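You operate a simulated robot arm through the tools that you are given. There is no shell and no other tool. Be economical: measure what you need, move in short steps, check, and stop when the job is done.

You run a simulated robot arm. Do the job below in one go: nothing can be reset, and whatever is moved stays where it is left.

JOB
Shim the pinion block until its end play reads 0.0 mm.
Fine: push the white plunger to read the play, slide in only the shims that make it up, tighten the green shim knob and push the plunger again.

Only the result counts: the job must be done as asked and must still hold three seconds after the hand-in. Knocking over, shifting, dropping, spilling or breaking anything else fails it.

ROBOT AND FRAMES
A 6-joint arm with a two-finger parallel gripper, fixed in place. Base frame: the origin is at the foot of the arm, x ahead of it, y to its left, z up; the work surface is at about z = 8. Lengths are in mm, angles in rad, forces in N, time in s.
With the tool pointing down near the work surface it reaches from about 120 to 500 mm from the base axis. Its first joint turns from -1.257 to 1.257 rad. Payload 0.65 kg.
Tool frame: the origin (TCP) lies between the finger pads and is the grasp point; the fingertips stand 25 mm ahead of it; z points along the fingers, y is the line along which they close. The gripper opens to 76 mm. The fingers are 18 mm wide and 10 mm thick; the gripper's body (36 by 78 mm) begins 45 mm behind the TCP.
Orientation is told as [roll, pitch, yaw] about the base's x, y, z axes, in that order, counted from this pose: with the fingers straight down and closing along the base's y, the tool's x points along the base's -x, its y along +y and its z along -z.

CONTROLS
- The arm moves only by the tool servo_tool. Its argument "deltas" is a list of rows, each an object of numbers (a shift or turn left out is 0, a gripper value left out holds the last): "dx", "dy", "dz": the shift along the tool's x, y, z in mm; "rx", "ry", "rz": the turn, a rotation vector about the tool's x, y, z in rad. In form: [{"dx": .., "dy": .., "dz": .., "rx": .., "ry": .., "rz": ..}, ...]. A call has 1 to 10 rows; each row shifts and turns the commanded pose from where the row before left it, along the tool's axes as they then stand. "gripper" is the gripper command, from -1 (fully open) to 1 (shut), values between in proportion, set as the call begins (left out, the last holds). Rows are played at 5 a second. More than 50 mm and 0.15 rad between two rows, or a gripper value outside its range, and nothing of the call is played. A pose out of reach is approached as far as the arm can. The call stops where the force on the tool passes 70 N (or 10 N more than at its start, if that is more) or the arm is blocked; 0.2 s more then pass. Each finger travels about 108 mm/s and halts on what it meets, pressing with about 29 N; the grip force reading is that of the motor and also rises with nothing between the fingers. The clock runs only during rows and for 0.2 s after the last one: add rows that do not move to give the fingers time. The reply holds the time, the measured pose of the TCP, the force on the tool along the base axes, the opening and the grip force, in the units named above and with some noise.
- Cameras (640 x 400 px; columns grow to the right, rows downward): "scene" is fixed at [80.8, 298.9, 409]; the picture's right is [-0.45, -0.89, 0.00], its down [-0.45, 0.23, -0.86] and it looks along [0.77, -0.39, -0.51] (base axes); focal length 214 px, centre (320, 200). "wrist" rides on the gripper at [58, 11, -81] in the tool frame; the picture's right is [-0.18, 0.98, 0.00], its down [-0.75, -0.14, -0.64] and it looks along [-0.63, -0.12, 0.77] (tool axes); focal length 243 px, centre (320, 200). There is no depth. A picture from a camera that has moved, and an enlarged one, comes with that camera's place and axes in the base frame and with its lens.
- snapshot(camera): a new picture of that camera. No time passes.
- close_up(camera, box): a new picture of the part [left, top, right, bottom] of that camera's present view, enlarged. No time passes.
- sign_off(): hands the job in; it is judged then, once.

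Go step by step. Nothing tells you positions but the pictures and the camera data: compare them with the known pose of the tool, close in by small moves and look again before you grip or let go. The budget is 120 turns and 64 pictures, counting those below and the enlarged ones. Unless the task says otherwise, let go and move clear before handing in, and close with one line.

The tools are called by a JSON object that holds its "op" and its "data". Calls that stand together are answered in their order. servo_tool: Moves the arm, as the interface text tells. Its arguments: {"type":"object","properties":{"deltas":{"type":"array"},"gripper":{"type":"number"}},"required":["deltas"]} The other tools are called the same way: snapshot (camera) takes a picture; close_up (camera, box) takes an enlarged picture of a part of a camera's view; sign_off () hands the job in.

At the start:

```text
clock: 0.0
position: [276.8, 74.6, 335.0]
orientation: [-0.001, 0.001, -0.001]
ft_force: [0.3, 0.8, 0.2]
grip_width: 76.0
grasp_force: 0.0
```

scene: 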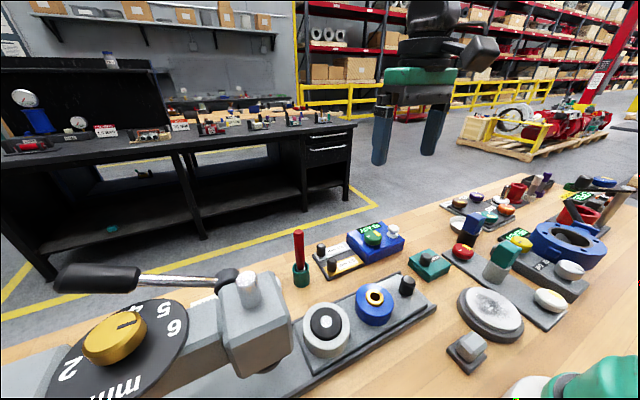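
wrist: 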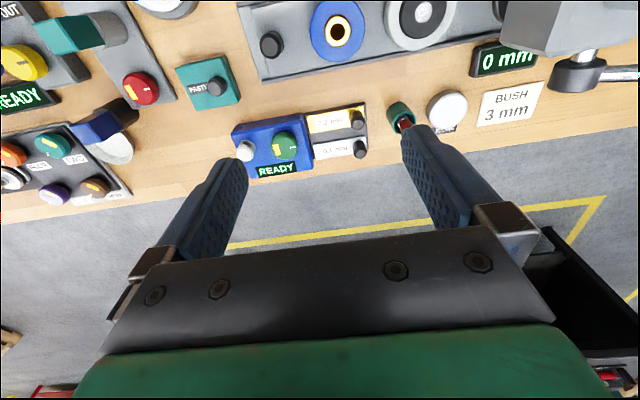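

I see a blue block with a green knob, a white plunger, a READY display and two labelled slides next to it; this is likely the pinion block. I'll enlarge both views to read it.

{"op": "close_up", "data": {"camera": "wrist", "box": [220, 90, 380, 190]}}

{"op": "close_up", "data": {"camera": "scene", "box": [290, 200, 450, 300]}}

{"op": "close_up", "data": {"camera": "wrist", "box": [0, 0, 240, 150]}}

{"op": "close_up", "data": {"camera": "scene", "box": [420, 160, 640, 300]}}

```text
4.00 times, centred on (300, 140) of wrist
camera zoom: at [218.9, 84.6, 417.0], right [0.18, 0.98, 0.0], down [0.75, -0.14, 0.64], along [0.63, -0.12, -0.77], focal length 970 px, centre (400, 440)
```

zoom: 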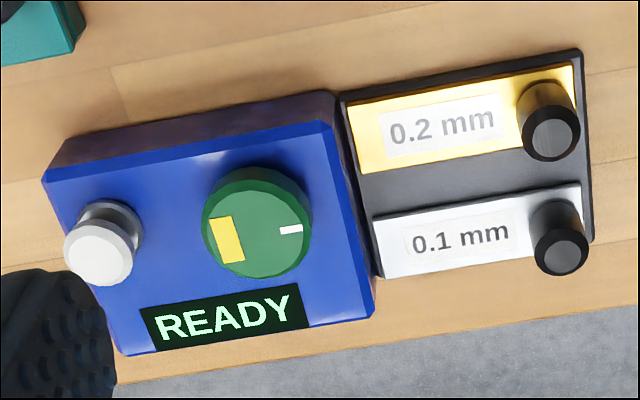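

```text
4.00 times, centred on (370, 250) of scene
camera zoom: at [80.8, 298.9, 409.0], right [-0.45, -0.89, 0.0], down [-0.45, 0.23, -0.86], along [0.77, -0.39, -0.51], focal length 858 px, centre (120, 0)
```

zoom: 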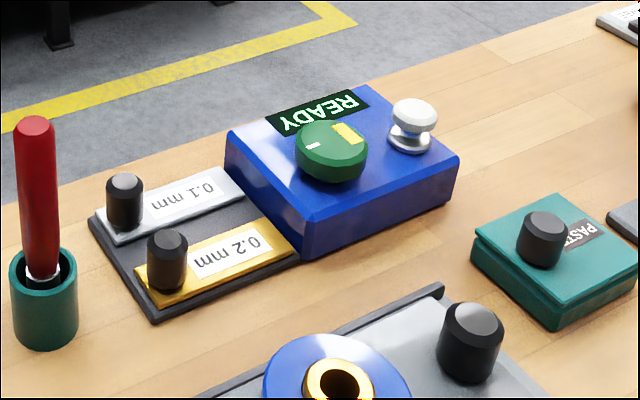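

```text
2.67 times, centred on (120, 75) of wrist
camera zoom: at [218.9, 84.6, 417.0], right [0.18, 0.98, 0.0], down [0.75, -0.14, 0.64], along [0.63, -0.12, -0.77], focal length 647 px, centre (853, 533)
```

zoom: 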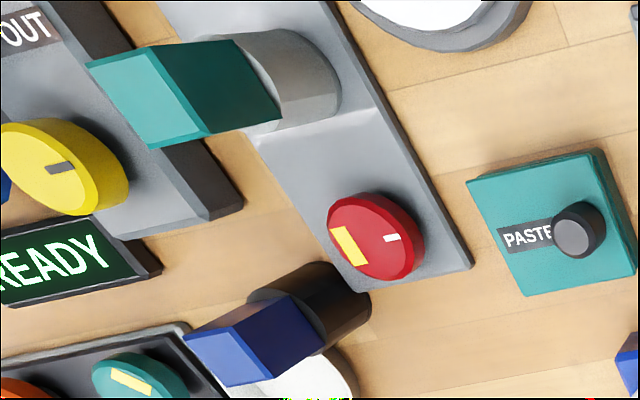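

```text
2.86 times, centred on (530, 230) of scene
camera zoom: at [80.8, 298.9, 409.0], right [-0.45, -0.89, 0.0], down [-0.45, 0.23, -0.86], along [0.77, -0.39, -0.51], focal length 613 px, centre (-280, 114)
```

zoom: 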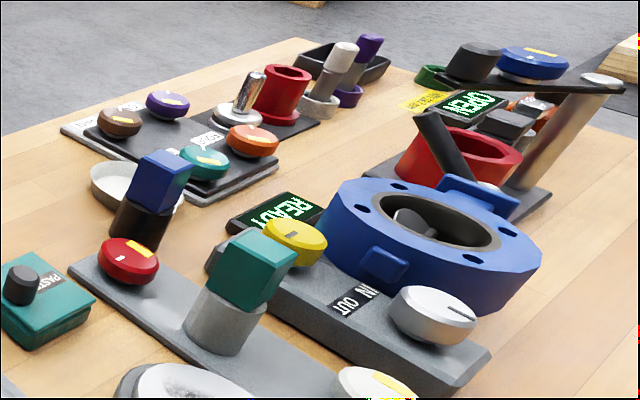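

The blue block is located: plunger top about (395, -77, 58), green knob about (394, -7.5, 57), 0.2 shim knob about (385, 114, 37) and 0.1 shim knob about (437, 115, 41). I'll close the gripper and go above the plunger.

{"op": "servo_tool", "data": {"deltas": [{"dx": -29.4, "dy": -37.9}, {"dx": -29.4, "dy": -37.9}, {"dx": -29.4, "dy": -37.9}, {"dx": -29.4, "dy": -37.9}, {"dz": 45}, {"dz": 45}, {"dz": 45}, {"dz": 45}, {"dz": 45}, {}], "gripper": 1}}

{"op": "snapshot", "data": {"camera": "scene"}}

{"op": "snapshot", "data": {"camera": "wrist"}}

```text
clock: 2.2
position: [376.7, -63.8, 98.7]
orientation: [-0.001, 0.001, 0.0]
ft_force: [0.8, 0.7, -0.7]
grip_width: 0.1
grasp_force: 23.5
out of reach, approached as far as the arm can: row 4
```

```text
57 pictures are left
```

scene: 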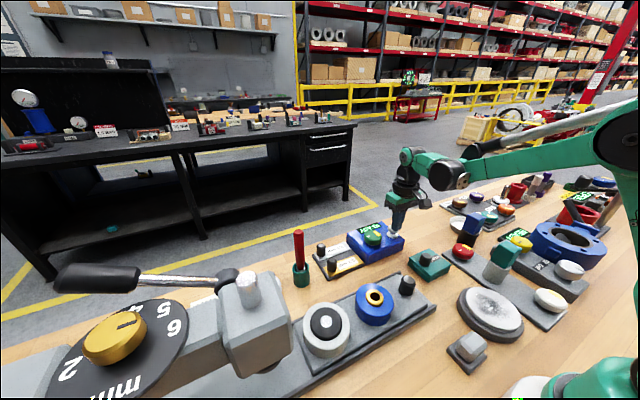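

```text
56 pictures are left
camera wrist: at [318.4, -53.8, 179.7], right [0.18, 0.98, 0.0], down [0.75, -0.14, 0.64], along [0.63, -0.12, -0.77], focal length 243 px, centre (320, 200)
```

wrist: 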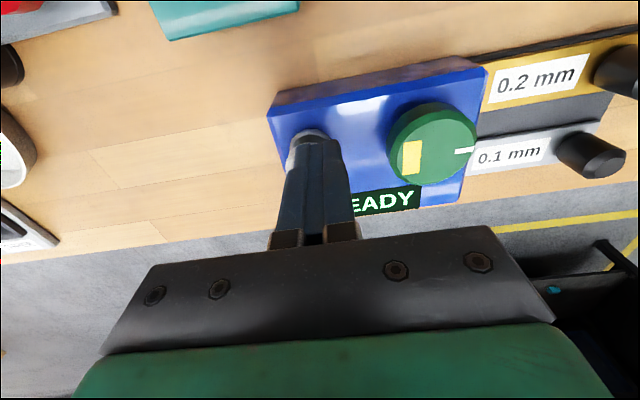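

The arm stopped short on row 4, so I'm at (377, -64). I'll shift the remainder to stand over the plunger.

{"op": "servo_tool", "data": {"deltas": [{"dx": -9, "dy": -6.5}, {"dx": -9, "dy": -6.5}, {}]}}

{"op": "snapshot", "data": {"camera": "wrist"}}

{"op": "close_up", "data": {"camera": "scene", "box": [300, 180, 460, 280]}}

```text
clock: 3.0
position: [393.7, -78.5, 99.5]
orientation: [-0.001, 0.0, 0.001]
ft_force: [0.1, -0.1, 0.3]
grip_width: 0.0
grasp_force: 23.7
```

```text
55 pictures are left
camera wrist: at [336.3, -67.9, 180.7], right [0.18, 0.98, 0.0], down [0.75, -0.14, 0.64], along [0.63, -0.12, -0.77], focal length 243 px, centre (320, 200)
```

wrist: 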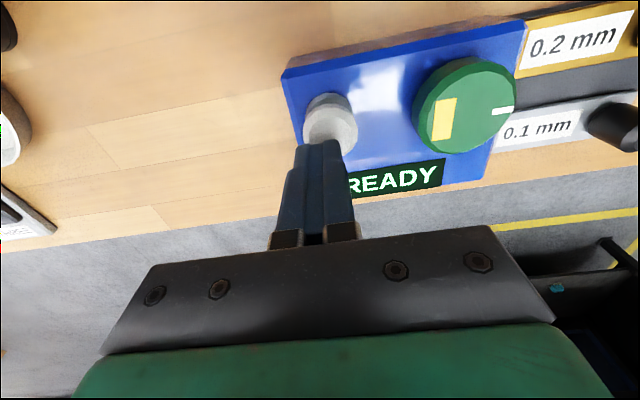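

```text
4.00 times, centred on (380, 230) of scene
camera zoom: at [80.8, 298.9, 409.0], right [-0.45, -0.89, 0.0], down [-0.45, 0.23, -0.86], along [0.77, -0.39, -0.51], focal length 858 px, centre (80, 80)
```

zoom: 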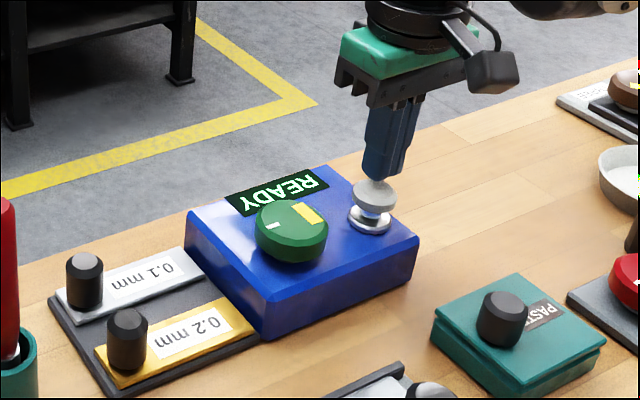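

Close view puts the plunger nearer (389, -71.5). I'll correct and press down gently.

{"op": "servo_tool", "data": {"deltas": [{"dx": 4.7, "dy": 7}, {"dz": 8}, {"dz": 5}, {"dz": 3}, {"dz": 2}, {"dz": 2}, {}]}}

{"op": "close_up", "data": {"camera": "scene", "box": [300, 180, 460, 280]}}

{"op": "snapshot", "data": {"camera": "wrist"}}

```text
clock: 4.1
position: [389.8, -70.7, 84.7]
orientation: [0.001, 0.0, 0.0]
ft_force: [-2.3, 0.7, 47.5]
grip_width: 0.0
grasp_force: 23.7
stopped in row 5: the force on the tool passed its limit (the readings are from after the stop); the commanded pose is now the measured one
```

```text
4.00 times, centred on (380, 230) of scene
camera zoom: at [80.6, 298.9, 409.0], right [-0.45, -0.89, 0.0], down [-0.45, 0.23, -0.86], along [0.77, -0.39, -0.51], focal length 858 px, centre (80, 80)
```

zoom: 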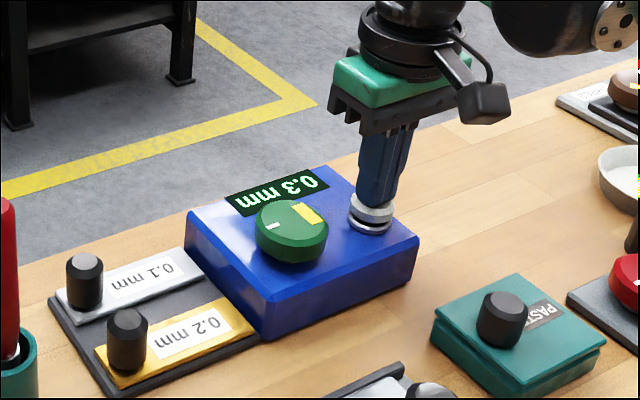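

```text
52 pictures are left
camera wrist: at [331.4, -61.2, 166.3], right [0.18, 0.98, 0.0], down [0.75, -0.14, 0.64], along [0.63, -0.12, -0.77], focal length 243 px, centre (320, 200)
```

wrist: 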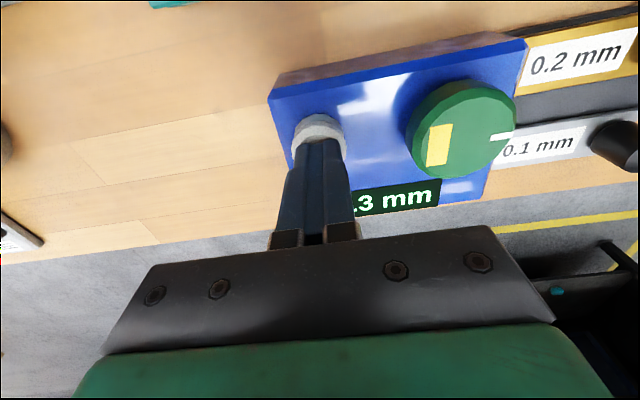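

The play reads 0.3 mm, so both shims (0.2 + 0.1) are needed. I'll lift, turn the gripper 90° so it can grip the shim knobs across x, clear of the tall red tool.

{"op": "servo_tool", "data": {"deltas": [{"dz": -45}, {"dz": -45}, {"rz": -0.149}, {"rz": -0.149}, {"rz": -0.149}, {"rz": -0.149}, {"rz": -0.149}, {"rz": -0.149}, {"rz": -0.149}, {"rz": -0.149}]}}

{"op": "servo_tool", "data": {"deltas": [{"rz": -0.149}, {"rz": -0.149}, {"rz": -0.0808}, {}]}}

```text
clock: 6.3
position: [389.4, -71.4, 173.7]
orientation: [0.001, -0.001, 1.196]
ft_force: [0.6, -0.1, 1.0]
grip_width: 0.0
grasp_force: 23.5
```

```text
clock: 7.3
position: [388.3, -70.5, 175.2]
orientation: [0.001, -0.002, 1.572]
ft_force: [0.7, 0.1, -0.5]
grip_width: 0.1
grasp_force: 23.3
```

Now move toward the shim knobs at height and look.

{"op": "servo_tool", "data": {"deltas": [{"dx": -42, "dy": -10}, {"dx": -42, "dy": -10}, {"dx": -42, "dy": -10}, {"dx": -42, "dy": -10}, {"dz": 40}, {}]}}

{"op": "snapshot", "data": {"camera": "wrist"}}

{"op": "close_up", "data": {"camera": "scene", "box": [260, 180, 420, 280]}}

```text
clock: 8.7
position: [428.0, 96.6, 132.8]
orientation: [0.001, -0.002, 1.572]
ft_force: [0.0, -0.6, -0.5]
grip_width: 0.0
grasp_force: 23.6
```

```text
51 pictures are left
camera wrist: at [417.4, 38.8, 213.9], right [-0.98, 0.18, 0.0], down [0.14, 0.75, 0.64], along [0.12, 0.63, -0.76], focal length 243 px, centre (320, 200)
```

wrist: 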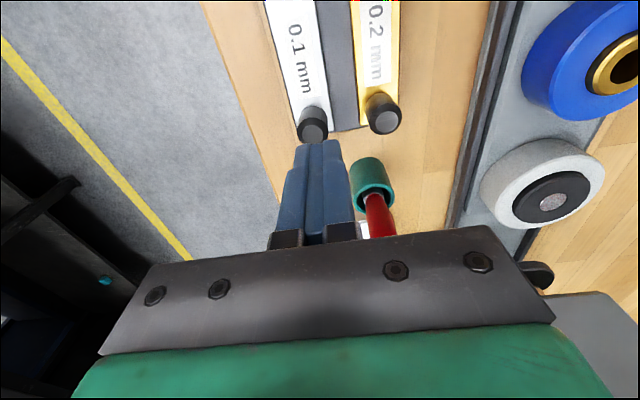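

```text
4.00 times, centred on (340, 230) of scene
camera zoom: at [80.8, 298.9, 409.0], right [-0.45, -0.89, 0.0], down [-0.45, 0.23, -0.86], along [0.77, -0.39, -0.51], focal length 858 px, centre (240, 80)
```

zoom: 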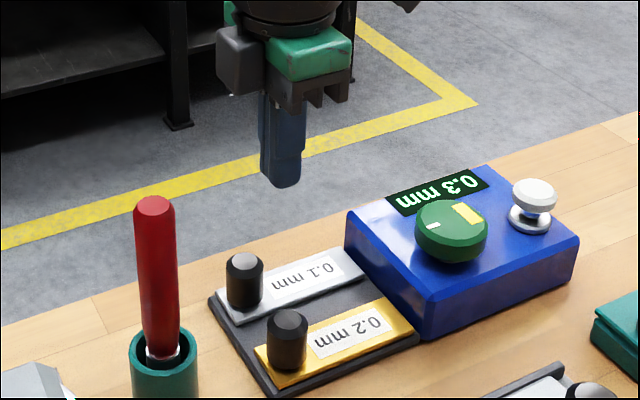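

0.1 knob now reads about (436.5, 115), 0.2 knob about (383, 117). Open to about 40 mm and come down partly over the 0.1 knob.

{"op": "servo_tool", "data": {"deltas": [{"dx": -18.6, "dy": -8.5}, {}, {"dz": 35}, {"dz": 30}, {}], "gripper": -0.05}}

{"op": "snapshot", "data": {"camera": "wrist"}}

{"op": "close_up", "data": {"camera": "scene", "box": [260, 180, 420, 280]}}

```text
clock: 9.9
position: [439.9, 114.4, 68.7]
orientation: [0.0, -0.002, 1.571]
ft_force: [0.4, 0.8, 0.3]
grip_width: 39.8
grasp_force: 0.0
```

```text
49 pictures are left
camera wrist: at [428.5, 55.5, 150.0], right [-0.98, 0.18, 0.0], down [0.14, 0.75, 0.64], along [0.12, 0.63, -0.76], focal length 243 px, centre (320, 200)
```

wrist: 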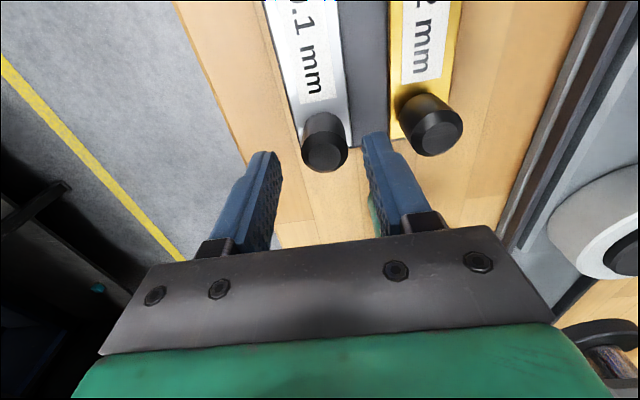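

```text
4.00 times, centred on (340, 230) of scene
camera zoom: at [80.8, 298.9, 409.0], right [-0.45, -0.89, 0.0], down [-0.45, 0.23, -0.86], along [0.77, -0.39, -0.51], focal length 858 px, centre (240, 80)
```

zoom: 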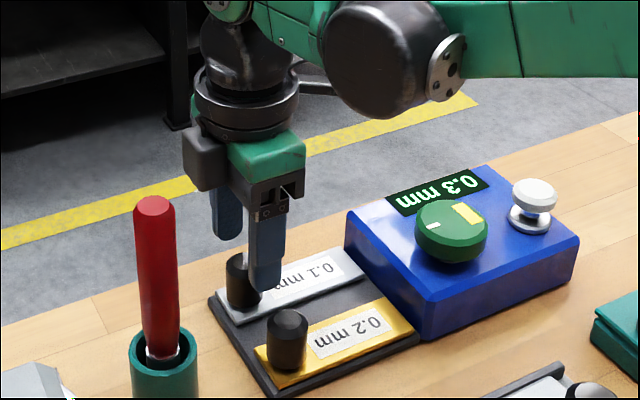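

Knob is at about (437, 115.5); small correction and down to tip z of about 26.

{"op": "servo_tool", "data": {"deltas": [{"dx": -1, "dy": 2.5}, {"dz": 9}, {"dz": 8}, {}]}}

{"op": "snapshot", "data": {"camera": "wrist"}}

{"op": "close_up", "data": {"camera": "scene", "box": [260, 180, 420, 280]}}

```text
clock: 10.9
position: [434.7, 115.9, 51.9]
orientation: [0.001, -0.002, 1.571]
ft_force: [-0.4, -0.3, 0.4]
grip_width: 39.8
grasp_force: 0.1
```

```text
47 pictures are left
camera wrist: at [424.6, 56.6, 133.5], right [-0.98, 0.18, 0.0], down [0.14, 0.75, 0.64], along [0.12, 0.63, -0.76], focal length 243 px, centre (320, 200)
```

wrist: 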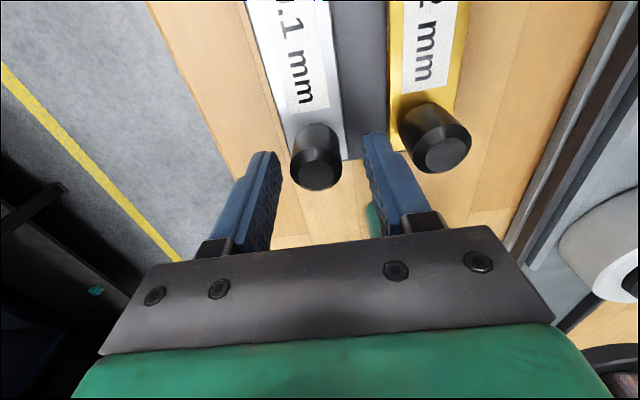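

```text
4.00 times, centred on (340, 230) of scene
camera zoom: at [80.8, 298.9, 409.0], right [-0.45, -0.89, 0.0], down [-0.45, 0.23, -0.86], along [0.77, -0.39, -0.51], focal length 858 px, centre (240, 80)
```

zoom: 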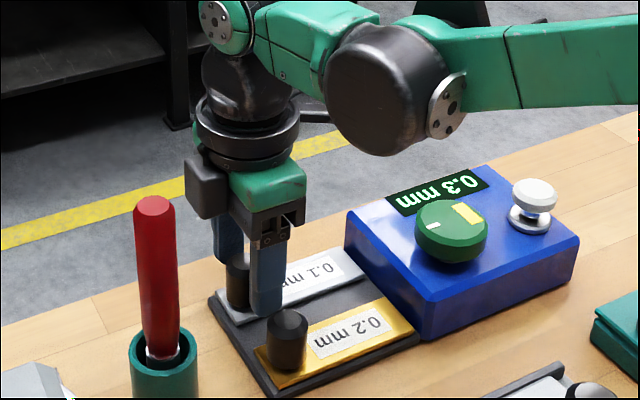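

Knob sits between the fingers; fine shift and grip.

{"op": "servo_tool", "data": {"deltas": [{"dx": -1.5, "dy": -2.2}, {}]}}

{"op": "servo_tool", "data": {"deltas": [{}, {}, {}], "gripper": 1}}

```text
clock: 11.5
position: [437.1, 117.5, 52.8]
orientation: [0.0, -0.001, 1.57]
ft_force: [0.5, 0.3, 0.3]
grip_width: 39.8
grasp_force: 0.1
```

```text
clock: 12.3
position: [437.0, 116.9, 52.2]
orientation: [-0.001, 0.0, 1.573]
ft_force: [-6.2, 0.3, 1.6]
grip_width: 23.5
grasp_force: 40.2
```

Gripped at 23.5 mm. Slide it 20 mm toward the block and check.

{"op": "servo_tool", "data": {"deltas": [{"dx": 5}, {"dx": 5}, {"dx": 5}, {"dx": 5}, {}]}}

{"op": "close_up", "data": {"camera": "scene", "box": [260, 180, 420, 280]}}

{"op": "snapshot", "data": {"camera": "wrist"}}

```text
clock: 13.5
position: [437.2, 98.1, 52.3]
orientation: [0.001, -0.001, 1.571]
ft_force: [-22.5, 0.7, 33.9]
grip_width: 23.2
grasp_force: 40.0
```

```text
4.00 times, centred on (340, 230) of scene
camera zoom: at [80.6, 298.9, 409.1], right [-0.45, -0.89, 0.0], down [-0.45, 0.23, -0.86], along [0.77, -0.39, -0.51], focal length 858 px, centre (240, 80)
```

zoom: 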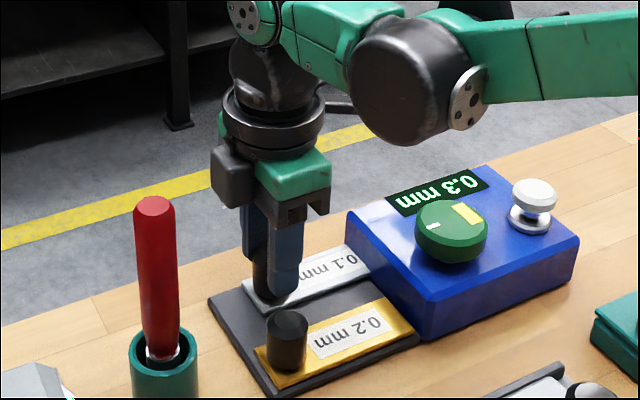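

```text
44 pictures are left
camera wrist: at [426.5, 39.3, 133.6], right [-0.98, 0.18, 0.0], down [0.14, 0.75, 0.64], along [0.12, 0.63, -0.76], focal length 243 px, centre (320, 200)
```

wrist: 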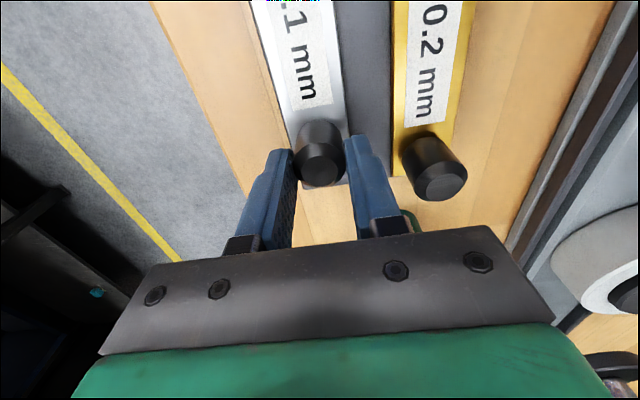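

It slides, with some side/vertical load building. I'll relieve that slightly (−x, up) and continue.

{"op": "servo_tool", "data": {"deltas": [{"dy": 0.8, "dz": -0.8}, {"dx": 5}, {"dx": 5}, {}]}}

```text
clock: 14.5
position: [437.1, 87.4, 51.6]
orientation: [-0.002, -0.001, 1.571]
ft_force: [-0.2, 1.4, 5.9]
grip_width: 23.4
grasp_force: 39.5
```

{"op": "servo_tool", "data": {"deltas": [{"dx": 5}, {"dx": 5}, {"dx": 5}, {"dx": 4}, {"dx": 3}, {}]}}

{"op": "close_up", "data": {"camera": "scene", "box": [260, 180, 420, 280]}}

{"op": "snapshot", "data": {"camera": "wrist"}}

```text
clock: 15.9
position: [437.2, 64.5, 52.7]
orientation: [-0.001, 0.001, 1.572]
ft_force: [1.3, -0.3, -0.2]
grip_width: 0.0
grasp_force: 23.6
```

```text
4.00 times, centred on (340, 230) of scene
camera zoom: at [80.8, 298.9, 409.0], right [-0.45, -0.89, 0.0], down [-0.45, 0.23, -0.86], along [0.77, -0.39, -0.51], focal length 858 px, centre (240, 80)
```

zoom: 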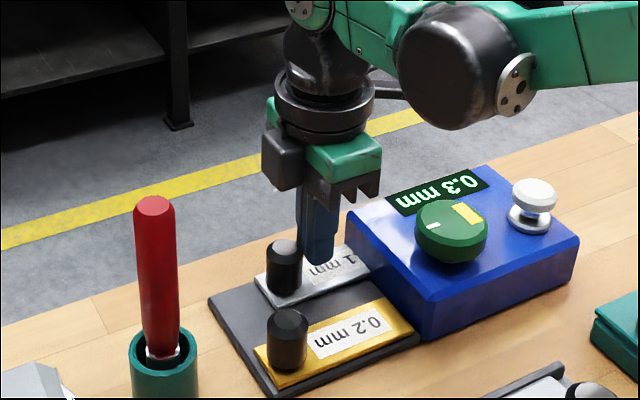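

```text
42 pictures are left
camera wrist: at [426.1, 6.1, 134.7], right [-0.98, 0.18, 0.0], down [0.14, 0.75, 0.64], along [0.12, 0.63, -0.77], focal length 243 px, centre (320, 200)
```

wrist: 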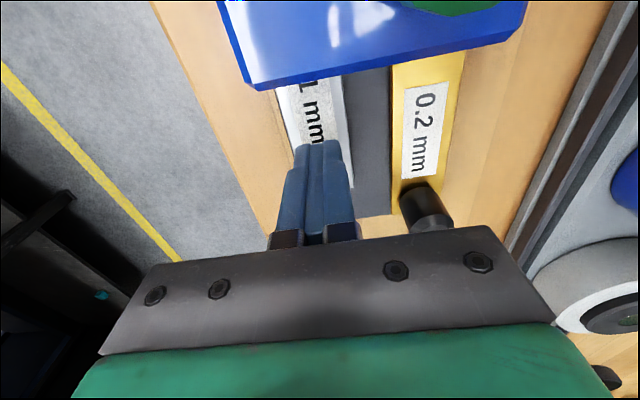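

The fingers slipped off the knob, which is now at about y = 87 (partly in). I'll lift, go behind it (+y side) with closed fingers and push it further.

{"op": "servo_tool", "data": {"deltas": [{"dz": -40}, {"dx": -26}, {"dx": -26}, {}, {"dz": 20}, {"dz": 20}, {}], "gripper": 1}}

{"op": "snapshot", "data": {"camera": "wrist"}}

```text
clock: 17.5
position: [436.7, 117.7, 52.8]
orientation: [0.0, -0.002, 1.57]
ft_force: [0.2, -0.1, 0.1]
grip_width: 0.0
grasp_force: 23.7
```

```text
41 pictures are left
camera wrist: at [424.7, 59.0, 134.1], right [-0.98, 0.18, 0.0], down [0.14, 0.75, 0.64], along [0.12, 0.63, -0.76], focal length 243 px, centre (320, 200)
```

wrist: 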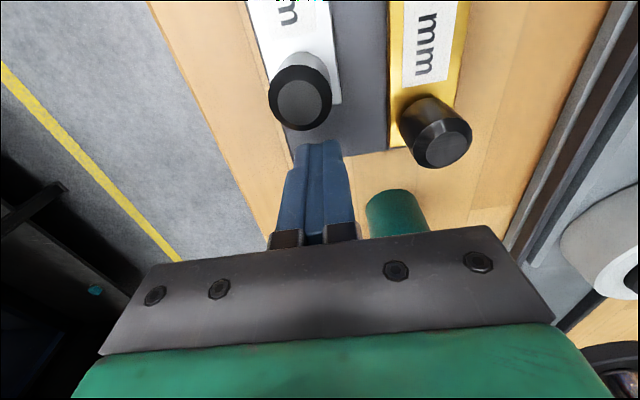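

Knob at about (437, 86). Push in −y slowly.

{"op": "servo_tool", "data": {"deltas": [{"dx": 5}, {"dx": 4}, {"dx": 2}, {"dx": 2}, {"dx": 2}, {}]}}

{"op": "close_up", "data": {"camera": "scene", "box": [260, 180, 420, 280]}}

```text
clock: 18.9
position: [437.6, 103.0, 51.9]
orientation: [0.0, -0.002, 1.572]
ft_force: [0.1, 0.0, 0.0]
grip_width: 0.0
grasp_force: 23.5
```

```text
4.00 times, centred on (340, 230) of scene
camera zoom: at [80.8, 298.9, 409.0], right [-0.45, -0.89, 0.0], down [-0.45, 0.23, -0.86], along [0.77, -0.39, -0.51], focal length 858 px, centre (240, 80)
```

zoom: 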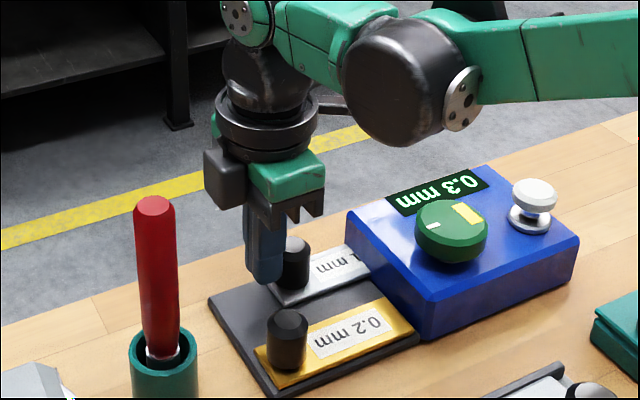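

{"op": "servo_tool", "data": {"deltas": [{"dx": 2}, {"dx": 2}, {"dx": 2}, {"dx": 2}, {"dx": 2}, {}]}}

{"op": "close_up", "data": {"camera": "scene", "box": [260, 180, 420, 280]}}

```text
clock: 20.0
position: [437.2, 101.1, 54.5]
orientation: [-0.003, -0.023, 1.582]
ft_force: [0.1, 5.7, 1.2]
grip_width: 0.0
grasp_force: 23.8
stopped in row 5: the force on the tool passed its limit (the readings are from after the stop); the commanded pose is now the measured one
```

```text
4.00 times, centred on (340, 230) of scene
camera zoom: at [80.8, 298.8, 409.0], right [-0.45, -0.89, 0.0], down [-0.45, 0.23, -0.86], along [0.77, -0.39, -0.51], focal length 858 px, centre (240, 80)
```

zoom: 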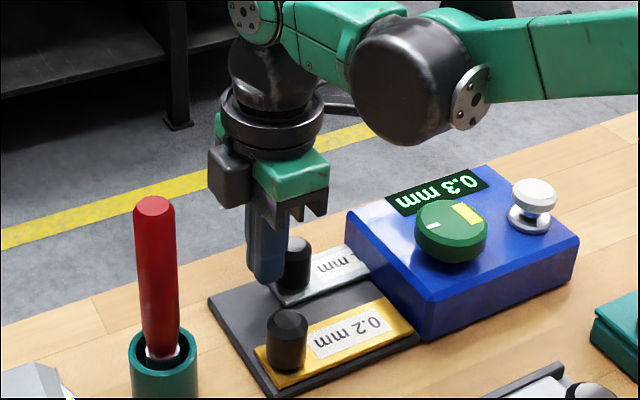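

A hard stop at about y = 101 means the 0.1 shim is fully home. Now lift, re-level and go over the 0.2 knob at about (382.5, 117).

{"op": "servo_tool", "data": {"deltas": [{"dx": -3}, {"dz": -40, "rx": -0.023, "rz": 0.011}, {"dy": 27, "dx": -6.5}, {"dy": 27, "dx": -6.5}, {}], "gripper": -0.05}}

{"op": "snapshot", "data": {"camera": "wrist"}}

{"op": "snapshot", "data": {"camera": "scene"}}

```text
clock: 21.2
position: [382.0, 115.6, 95.1]
orientation: [0.021, -0.019, 1.571]
ft_force: [0.3, 0.5, -0.2]
grip_width: 40.0
grasp_force: 0.1
```

```text
38 pictures are left
camera wrist: at [373.0, 56.0, 175.9], right [-0.98, 0.18, 0.02], down [0.15, 0.74, 0.65], along [0.1, 0.65, -0.76], focal length 243 px, centre (320, 200)
```

wrist: 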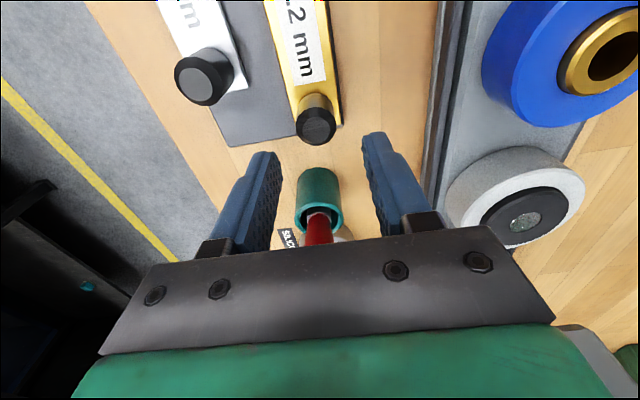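

```text
37 pictures are left
```

scene: 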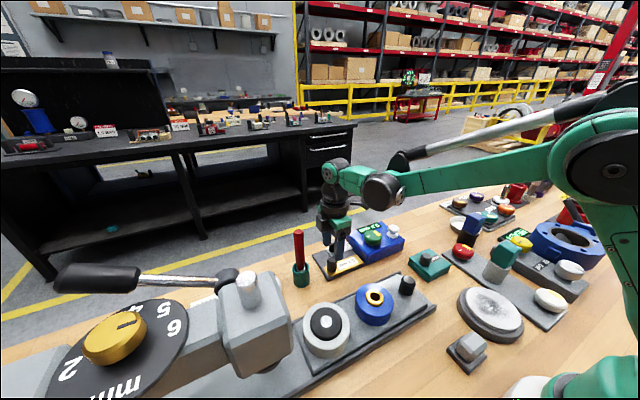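

Knob is under the open fingers at about (382.4, 116.5). I'll fix the small tilt and go down.

{"op": "servo_tool", "data": {"deltas": [{"rx": 0.021, "ry": 0.019}, {"dz": 20}, {"dz": 12}, {}]}}

{"op": "snapshot", "data": {"camera": "wrist"}}

```text
clock: 22.2
position: [381.6, 114.4, 63.1]
orientation: [0.0, 0.0, 1.571]
ft_force: [-0.2, 0.6, -1.3]
grip_width: 39.6
grasp_force: 0.1
```

```text
36 pictures are left
camera wrist: at [370.6, 56.8, 145.2], right [-0.98, 0.18, 0.0], down [0.14, 0.75, 0.64], along [0.12, 0.63, -0.77], focal length 243 px, centre (320, 200)
```

wrist: 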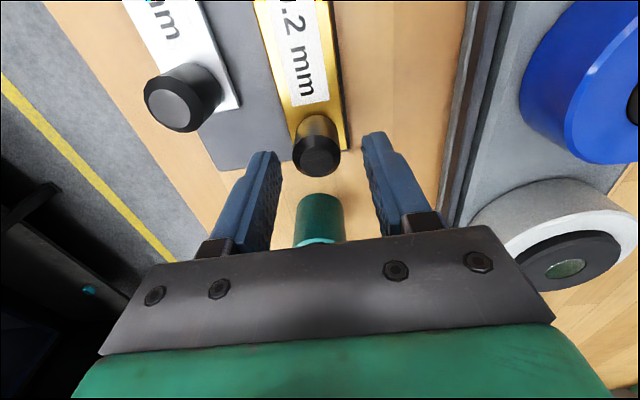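

{"op": "servo_tool", "data": {"deltas": [{"dx": -4, "dy": -1}, {"dz": 11}, {}]}}

{"op": "servo_tool", "data": {"deltas": [{}, {}, {}], "gripper": 1}}

{"op": "servo_tool", "data": {"deltas": [{"dz": -0.5, "dx": 5}, {"dx": 5}, {"dx": 5}, {}]}}

```text
clock: 23.0
position: [382.4, 119.5, 52.8]
orientation: [0.002, 0.0, 1.571]
ft_force: [-0.4, -0.1, 0.0]
grip_width: 39.9
grasp_force: 0.0
```

```text
clock: 23.8
position: [384.0, 119.7, 53.5]
orientation: [-0.003, -0.001, 1.572]
ft_force: [13.1, 1.6, -7.9]
grip_width: 23.5
grasp_force: 40.2
```

```text
clock: 24.8
position: [383.3, 103.8, 52.1]
orientation: [-0.002, 0.0, 1.572]
ft_force: [12.8, 1.6, 33.3]
grip_width: 23.4
grasp_force: 39.1
```

Sliding well; relieve the vertical load and go on a bit, then release, lift and finish by pushing from behind.

{"op": "servo_tool", "data": {"deltas": [{"dz": -0.8, "dy": -0.5}, {"dx": 5}, {"dx": 5}, {"dx": 2}, {}]}}

{"op": "servo_tool", "data": {"deltas": [{}, {}, {"dz": -40}, {}], "gripper": -0.05}}

{"op": "servo_tool", "data": {"deltas": [{"dx": -15}, {"dx": -15}, {}, {}], "gripper": 1}}

{"op": "snapshot", "data": {"camera": "wrist"}}

{"op": "close_up", "data": {"camera": "scene", "box": [260, 180, 420, 280]}}

```text
clock: 26.0
position: [383.9, 94.7, 51.8]
orientation: [0.005, 0.0, 1.571]
ft_force: [-36.4, 1.0, -15.2]
grip_width: 23.5
grasp_force: 40.1
```

```text
clock: 27.0
position: [384.7, 93.3, 94.0]
orientation: [-0.002, 0.001, 1.571]
ft_force: [-0.1, -0.4, -1.5]
grip_width: 39.8
grasp_force: 0.1
```

```text
clock: 28.0
position: [385.0, 123.6, 93.0]
orientation: [0.001, -0.002, 1.57]
ft_force: [1.4, -0.1, 0.2]
grip_width: 0.0
grasp_force: 23.9
```

```text
35 pictures are left
camera wrist: at [373.2, 64.2, 174.7], right [-0.98, 0.18, 0.0], down [0.14, 0.75, 0.64], along [0.12, 0.63, -0.77], focal length 243 px, centre (320, 200)
```

wrist: 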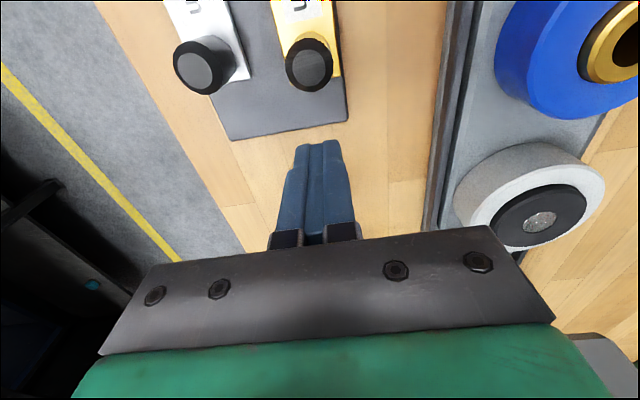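

```text
4.00 times, centred on (340, 230) of scene
camera zoom: at [80.8, 298.9, 409.0], right [-0.45, -0.89, 0.0], down [-0.45, 0.23, -0.86], along [0.77, -0.39, -0.51], focal length 858 px, centre (240, 80)
```

zoom: 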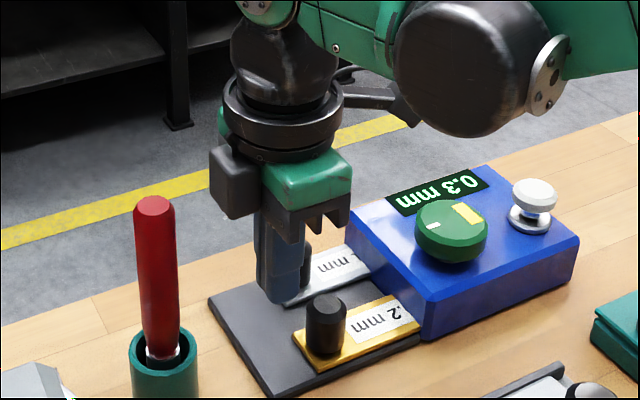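

0.2 knob at about y = 89; descend behind it and push to the stop.

{"op": "servo_tool", "data": {"deltas": [{"dz": 20, "dy": 1}, {"dz": 20}, {"dx": 6}, {"dx": 5}, {"dx": 3}, {"dx": 2}, {"dx": 2}, {"dx": 2}, {"dx": 2}, {"dx": 2}]}}

{"op": "close_up", "data": {"camera": "scene", "box": [260, 180, 420, 280]}}

```text
clock: 30.2
position: [383.4, 101.4, 53.2]
orientation: [-0.002, -0.008, 1.574]
ft_force: [6.9, 32.1, 8.3]
grip_width: 0.0
grasp_force: 23.9
```

```text
4.00 times, centred on (340, 230) of scene
camera zoom: at [80.7, 298.9, 409.0], right [-0.45, -0.89, 0.0], down [-0.45, 0.23, -0.86], along [0.77, -0.39, -0.51], focal length 858 px, centre (240, 80)
```

zoom: 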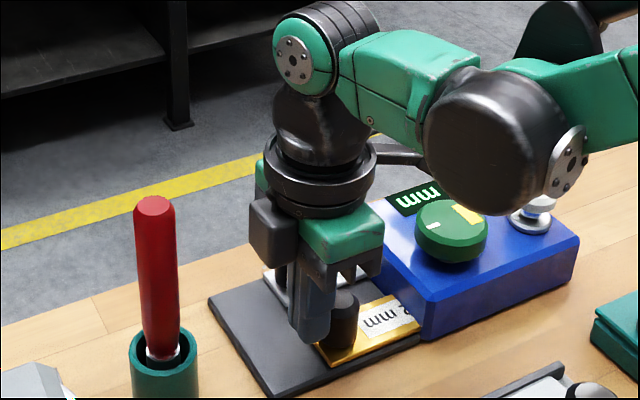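

0.2 shim is against its stop at the same depth. Now go above the green knob, near (390, -3), with the gripper open.

{"op": "servo_tool", "data": {"deltas": [{"dx": -5}, {"dz": -40}, {"dz": -15}, {"dx": 35, "dy": -2}, {"dx": 35, "dy": -2}, {"dx": 36, "dy": -2}, {}]}}

{"op": "servo_tool", "data": {"deltas": [{}, {}, {}], "gripper": -1}}

{"op": "snapshot", "data": {"camera": "wrist"}}

{"op": "close_up", "data": {"camera": "scene", "box": [280, 180, 440, 280]}}

```text
clock: 31.8
position: [388.5, -1.5, 105.1]
orientation: [0.001, 0.001, 1.57]
ft_force: [-0.7, 0.4, 0.1]
grip_width: 0.0
grasp_force: 24.0
```

```text
clock: 32.6
position: [388.4, -0.4, 105.8]
orientation: [0.001, 0.001, 1.571]
ft_force: [-1.0, 0.4, 0.6]
grip_width: 76.1
grasp_force: 0.1
```

```text
32 pictures are left
camera wrist: at [377.3, -59.9, 187.0], right [-0.98, 0.18, 0.0], down [0.14, 0.75, 0.64], along [0.12, 0.63, -0.77], focal length 243 px, centre (320, 200)
```

wrist: 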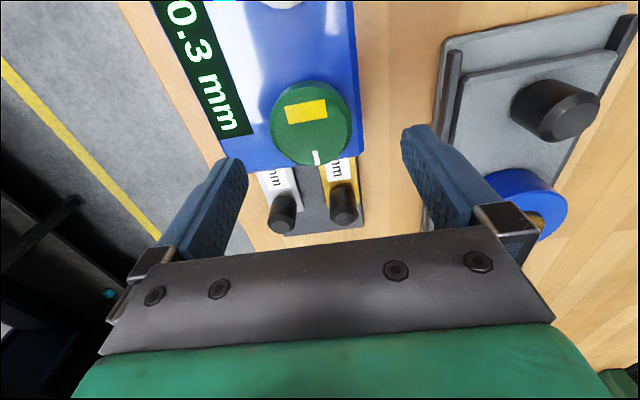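

```text
4.00 times, centred on (360, 230) of scene
camera zoom: at [80.8, 298.9, 409.0], right [-0.45, -0.89, 0.0], down [-0.45, 0.23, -0.86], along [0.77, -0.39, -0.51], focal length 858 px, centre (160, 80)
```

zoom: 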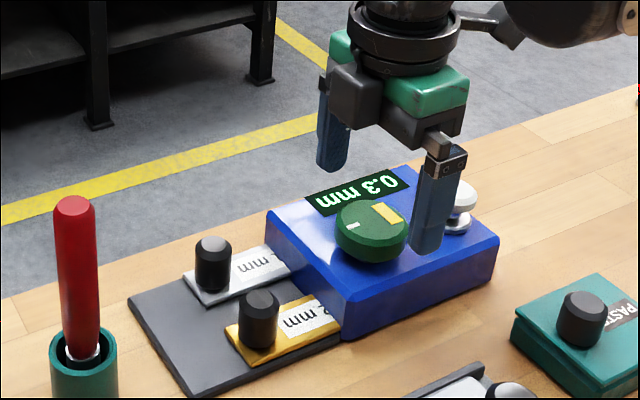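

Knob centre estimate about (391.5, -6). Shift and descend to just above its top, then look.

{"op": "servo_tool", "data": {"deltas": [{"dx": 5, "dy": -3}, {"dz": 15}, {}]}}

{"op": "snapshot", "data": {"camera": "wrist"}}

{"op": "close_up", "data": {"camera": "scene", "box": [280, 180, 440, 280]}}

```text
clock: 33.4
position: [392.2, -7.1, 92.6]
orientation: [0.0, -0.001, 1.57]
ft_force: [0.0, -0.1, -0.3]
grip_width: 76.1
grasp_force: 0.1
```

```text
30 pictures are left
camera wrist: at [380.8, -65.2, 174.6], right [-0.98, 0.18, 0.0], down [0.14, 0.75, 0.64], along [0.12, 0.63, -0.77], focal length 243 px, centre (320, 200)
```

wrist: 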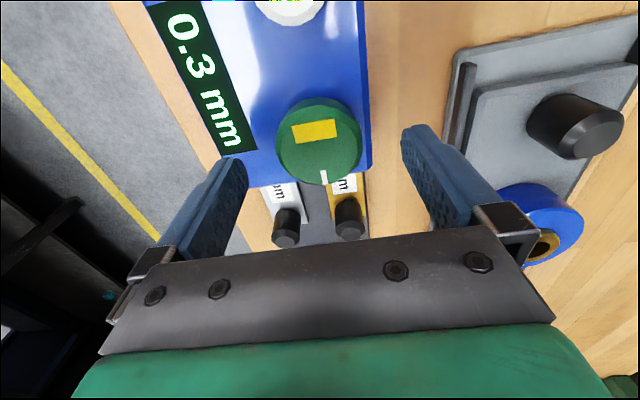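

```text
4.00 times, centred on (360, 230) of scene
camera zoom: at [80.8, 298.9, 409.0], right [-0.45, -0.89, 0.0], down [-0.45, 0.23, -0.86], along [0.77, -0.39, -0.51], focal length 858 px, centre (160, 80)
```

zoom: 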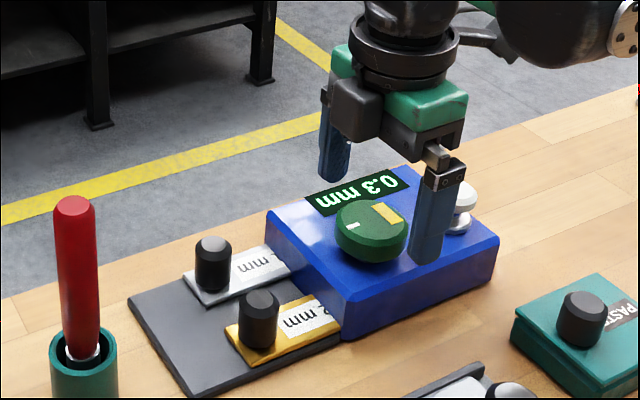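

{"op": "servo_tool", "data": {"deltas": [{"dx": -1.5, "dy": -0.8}, {"dz": 10}, {"dz": 8}, {"dz": 4}, {}]}}

{"op": "snapshot", "data": {"camera": "wrist"}}

{"op": "close_up", "data": {"camera": "scene", "box": [280, 180, 440, 280]}}

```text
clock: 34.6
position: [393.0, -4.7, 71.3]
orientation: [-0.002, 0.0, 1.571]
ft_force: [0.9, -0.4, 0.6]
grip_width: 76.0
grasp_force: 0.1
```

```text
28 pictures are left
camera wrist: at [382.1, -64.0, 151.9], right [-0.98, 0.18, 0.0], down [0.14, 0.75, 0.64], along [0.12, 0.63, -0.77], focal length 243 px, centre (320, 200)
```

wrist: 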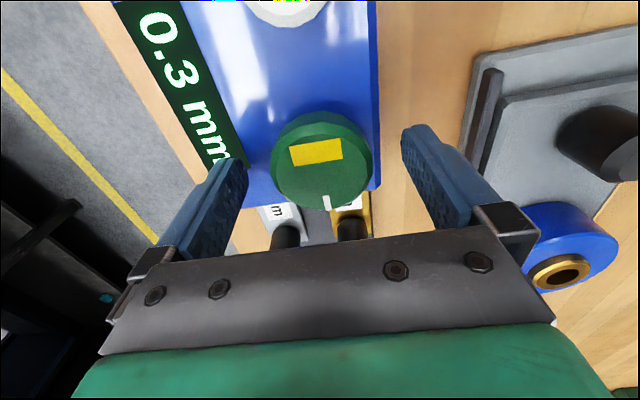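

```text
4.00 times, centred on (360, 230) of scene
camera zoom: at [80.8, 298.9, 409.0], right [-0.45, -0.89, 0.0], down [-0.45, 0.23, -0.86], along [0.77, -0.39, -0.51], focal length 858 px, centre (160, 80)
```

zoom: 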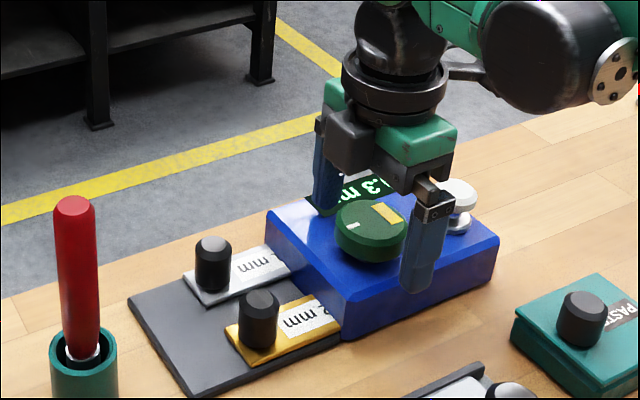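

Knob centred between the fingers; grip.

{"op": "servo_tool", "data": {"deltas": [{"dx": 1}, {}, {}, {}], "gripper": 1}}

```text
clock: 35.6
position: [391.5, -5.8, 70.4]
orientation: [0.004, 0.002, 1.57]
ft_force: [-27.5, 10.3, 8.5]
grip_width: 43.9
grasp_force: 45.4
```

Gripped 44 mm. Turn clockwise (from above) in small steps and watch the response.

{"op": "servo_tool", "data": {"deltas": [{"dy": 1}, {"rz": 0.1}, {"rz": 0.1}, {"rz": 0.1}, {}]}}

{"op": "close_up", "data": {"camera": "scene", "box": [280, 180, 440, 280]}}

{"op": "snapshot", "data": {"camera": "wrist"}}

```text
clock: 36.8
position: [392.5, -5.6, 70.3]
orientation: [-0.001, -0.002, 1.271]
ft_force: [-14.3, 17.7, -25.9]
grip_width: 43.7
grasp_force: 44.7
```

```text
4.00 times, centred on (360, 230) of scene
camera zoom: at [80.9, 298.9, 409.0], right [-0.45, -0.89, 0.0], down [-0.45, 0.23, -0.86], along [0.77, -0.39, -0.51], focal length 858 px, centre (160, 80)
```

zoom: 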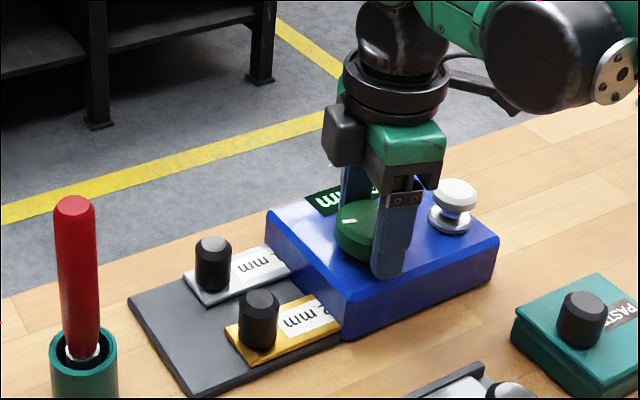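

```text
25 pictures are left
camera wrist: at [364.8, -58.6, 151.8], right [-0.88, 0.47, 0.0], down [0.36, 0.68, 0.64], along [0.3, 0.57, -0.77], focal length 243 px, centre (320, 200)
```

wrist: 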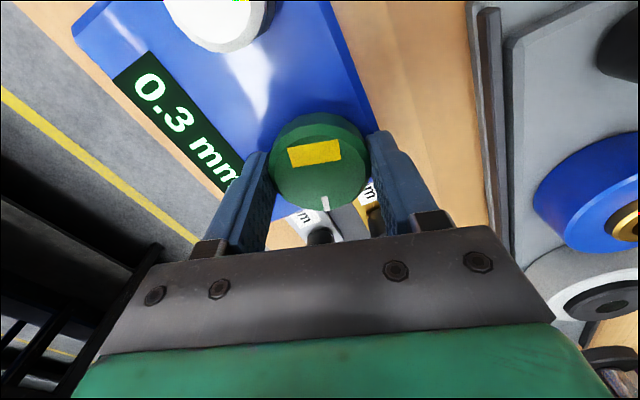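

The knob turns with the gripper. Continue clockwise.

{"op": "servo_tool", "data": {"deltas": [{"rz": 0.1}, {"rz": 0.1}, {"rz": 0.1}, {"rz": 0.1}, {"rz": 0.1}, {"rz": 0.1}, {}]}}

{"op": "snapshot", "data": {"camera": "wrist"}}

```text
clock: 38.4
position: [392.2, -5.1, 69.6]
orientation: [0.001, -0.003, 0.671]
ft_force: [20.4, 23.3, -21.4]
grip_width: 43.8
grasp_force: 45.0
```

```text
24 pictures are left
camera wrist: at [339.9, -34.1, 151.8], right [-0.47, 0.89, 0.0], down [0.68, 0.36, 0.65], along [0.57, 0.3, -0.76], focal length 243 px, centre (320, 200)
```

wrist: 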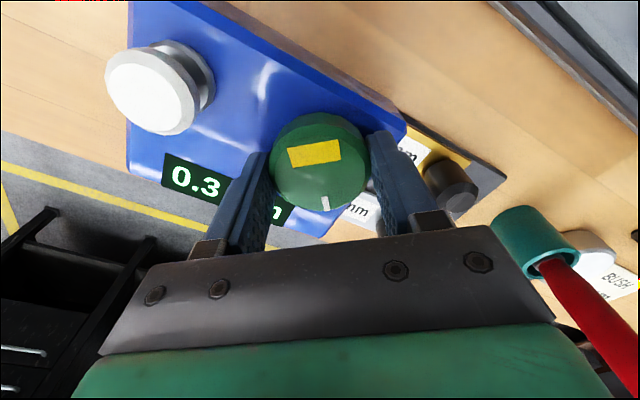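

{"op": "servo_tool", "data": {"deltas": [{"rz": 0.1}, {"rz": 0.1}, {"rz": 0.1}, {"rz": 0.1}, {"rz": 0.1}, {"rz": 0.1}, {"rz": 0.07}, {}]}}

{"op": "snapshot", "data": {"camera": "wrist"}}

```text
clock: 40.2
position: [391.7, -7.1, 70.7]
orientation: [0.001, -0.006, 0.0]
ft_force: [25.8, 17.5, -16.1]
grip_width: 43.8
grasp_force: 45.5
```

```text
23 pictures are left
camera wrist: at [333.7, 4.4, 151.8], right [0.18, 0.98, 0.0], down [0.75, -0.14, 0.65], along [0.64, -0.12, -0.76], focal length 243 px, centre (320, 200)
```

wrist: 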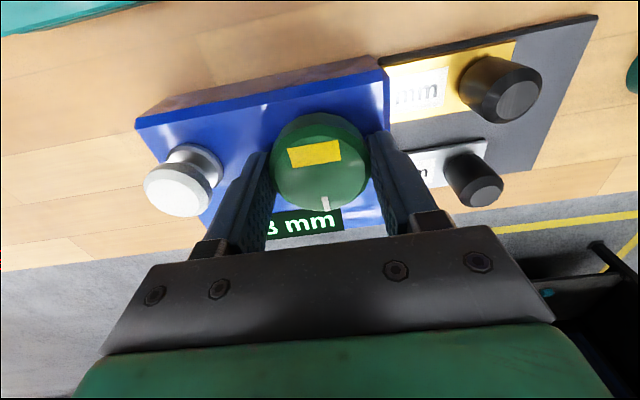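

Turned 90° without slip; keep turning to find the stop.

{"op": "servo_tool", "data": {"deltas": [{"rz": 0.1}, {"rz": 0.1}, {"rz": 0.1}, {"rz": 0.1}, {"rz": 0.1}, {}]}}

{"op": "snapshot", "data": {"camera": "wrist"}}

```text
clock: 41.6
position: [391.1, -6.2, 69.5]
orientation: [0.002, -0.001, -0.501]
ft_force: [18.7, 18.9, -8.4]
grip_width: 43.8
grasp_force: 44.9
```

```text
22 pictures are left
camera wrist: at [346.4, 30.8, 152.1], right [0.63, 0.77, 0.0], down [0.59, -0.49, 0.64], along [0.5, -0.41, -0.77], focal length 243 px, centre (320, 200)
```

wrist: 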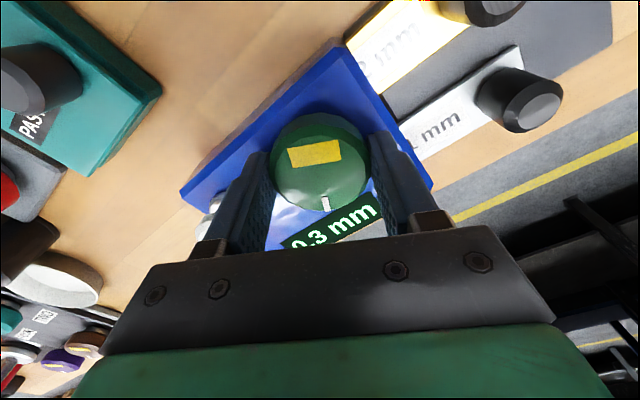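

{"op": "servo_tool", "data": {"deltas": [{"rz": 0.1}, {"rz": 0.1}, {"rz": 0.1}, {"rz": 0.1}, {"rz": 0.1}, {"rz": 0.1}, {"rz": 0.1}, {"rz": 0.1}, {"rz": 0.1}, {}]}}

{"op": "snapshot", "data": {"camera": "wrist"}}

```text
clock: 43.8
position: [391.4, -6.5, 70.7]
orientation: [0.001, 0.0, -1.401]
ft_force: [23.7, 17.5, -16.8]
grip_width: 43.9
grasp_force: 45.1
```

```text
21 pictures are left
camera wrist: at [393.0, 52.5, 152.1], right [1.0, -0.02, 0.0], down [-0.01, -0.77, 0.64], along [-0.01, -0.64, -0.77], focal length 243 px, centre (320, 200)
```

wrist: 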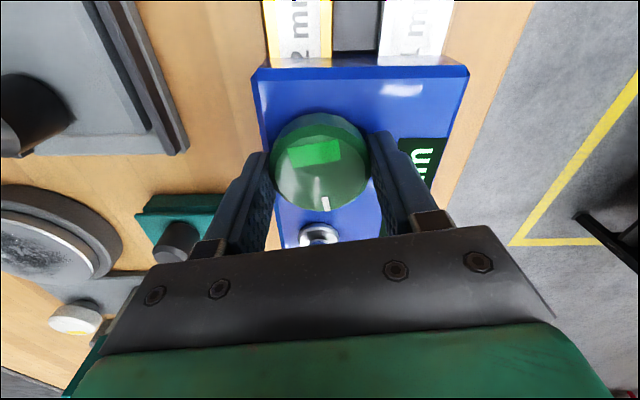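

The knob's mark has turned from yellow to green — it is tight. A touch more for margin, then release and lift.

{"op": "servo_tool", "data": {"deltas": [{"rz": 0.06}, {}]}}

{"op": "servo_tool", "data": {"deltas": [{}, {}, {}, {"dz": -40}, {"dz": -20}, {}], "gripper": -1}}

{"op": "close_up", "data": {"camera": "scene", "box": [280, 180, 440, 280]}}

```text
clock: 44.4
position: [392.2, -6.1, 71.9]
orientation: [0.004, 0.0, -1.46]
ft_force: [21.8, 15.4, -12.2]
grip_width: 44.0
grasp_force: 44.6
```

```text
clock: 45.8
position: [392.8, -7.1, 131.9]
orientation: [0.001, 0.001, -1.462]
ft_force: [-0.7, -0.5, 0.4]
grip_width: 75.9
grasp_force: 0.1
```

```text
4.00 times, centred on (360, 230) of scene
camera zoom: at [80.8, 298.9, 409.0], right [-0.45, -0.89, 0.0], down [-0.45, 0.23, -0.86], along [0.77, -0.39, -0.51], focal length 858 px, centre (160, 80)
```

zoom: 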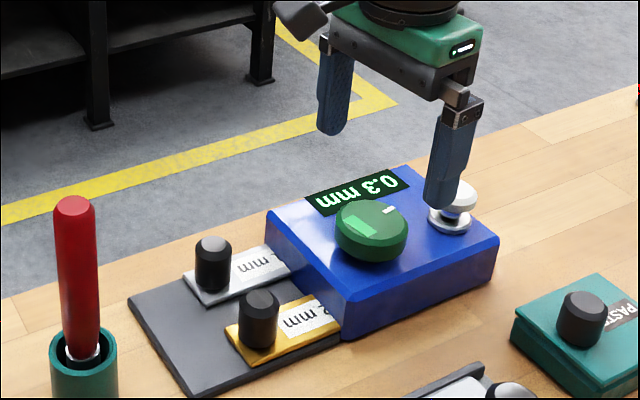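

Knob shows green. Now close the gripper and go back over the plunger at (389.8, -70.7).

{"op": "servo_tool", "data": {"deltas": [{}, {"dx": -31.4, "dy": -5}, {"dx": -31.5, "dy": -5}, {"dz": 30}, {}], "gripper": 1}}

```text
clock: 47.0
position: [389.6, -70.2, 103.3]
orientation: [0.001, -0.002, -1.457]
ft_force: [-0.4, 0.5, 0.0]
grip_width: 0.1
grasp_force: 23.4
```

{"op": "servo_tool", "data": {"deltas": [{"dz": 10}, {"dz": 5}, {"dz": 2}, {"dz": 2}, {"dz": 2}, {"dz": 1.5}, {}]}}

{"op": "close_up", "data": {"camera": "scene", "box": [280, 180, 440, 280]}}

```text
clock: 48.0
position: [389.3, -70.3, 85.5]
orientation: [0.003, -0.002, -1.459]
ft_force: [-2.5, -0.2, 47.9]
grip_width: 0.0
grasp_force: 23.6
stopped in row 5: the force on the tool passed its limit (the readings are from after the stop); the commanded pose is now the measured one
```

```text
4.00 times, centred on (360, 230) of scene
camera zoom: at [80.6, 298.9, 409.0], right [-0.45, -0.89, 0.0], down [-0.45, 0.23, -0.86], along [0.77, -0.39, -0.51], focal length 858 px, centre (160, 80)
```

zoom: 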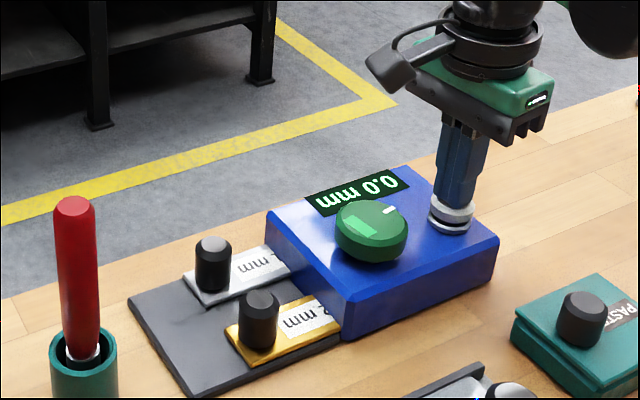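

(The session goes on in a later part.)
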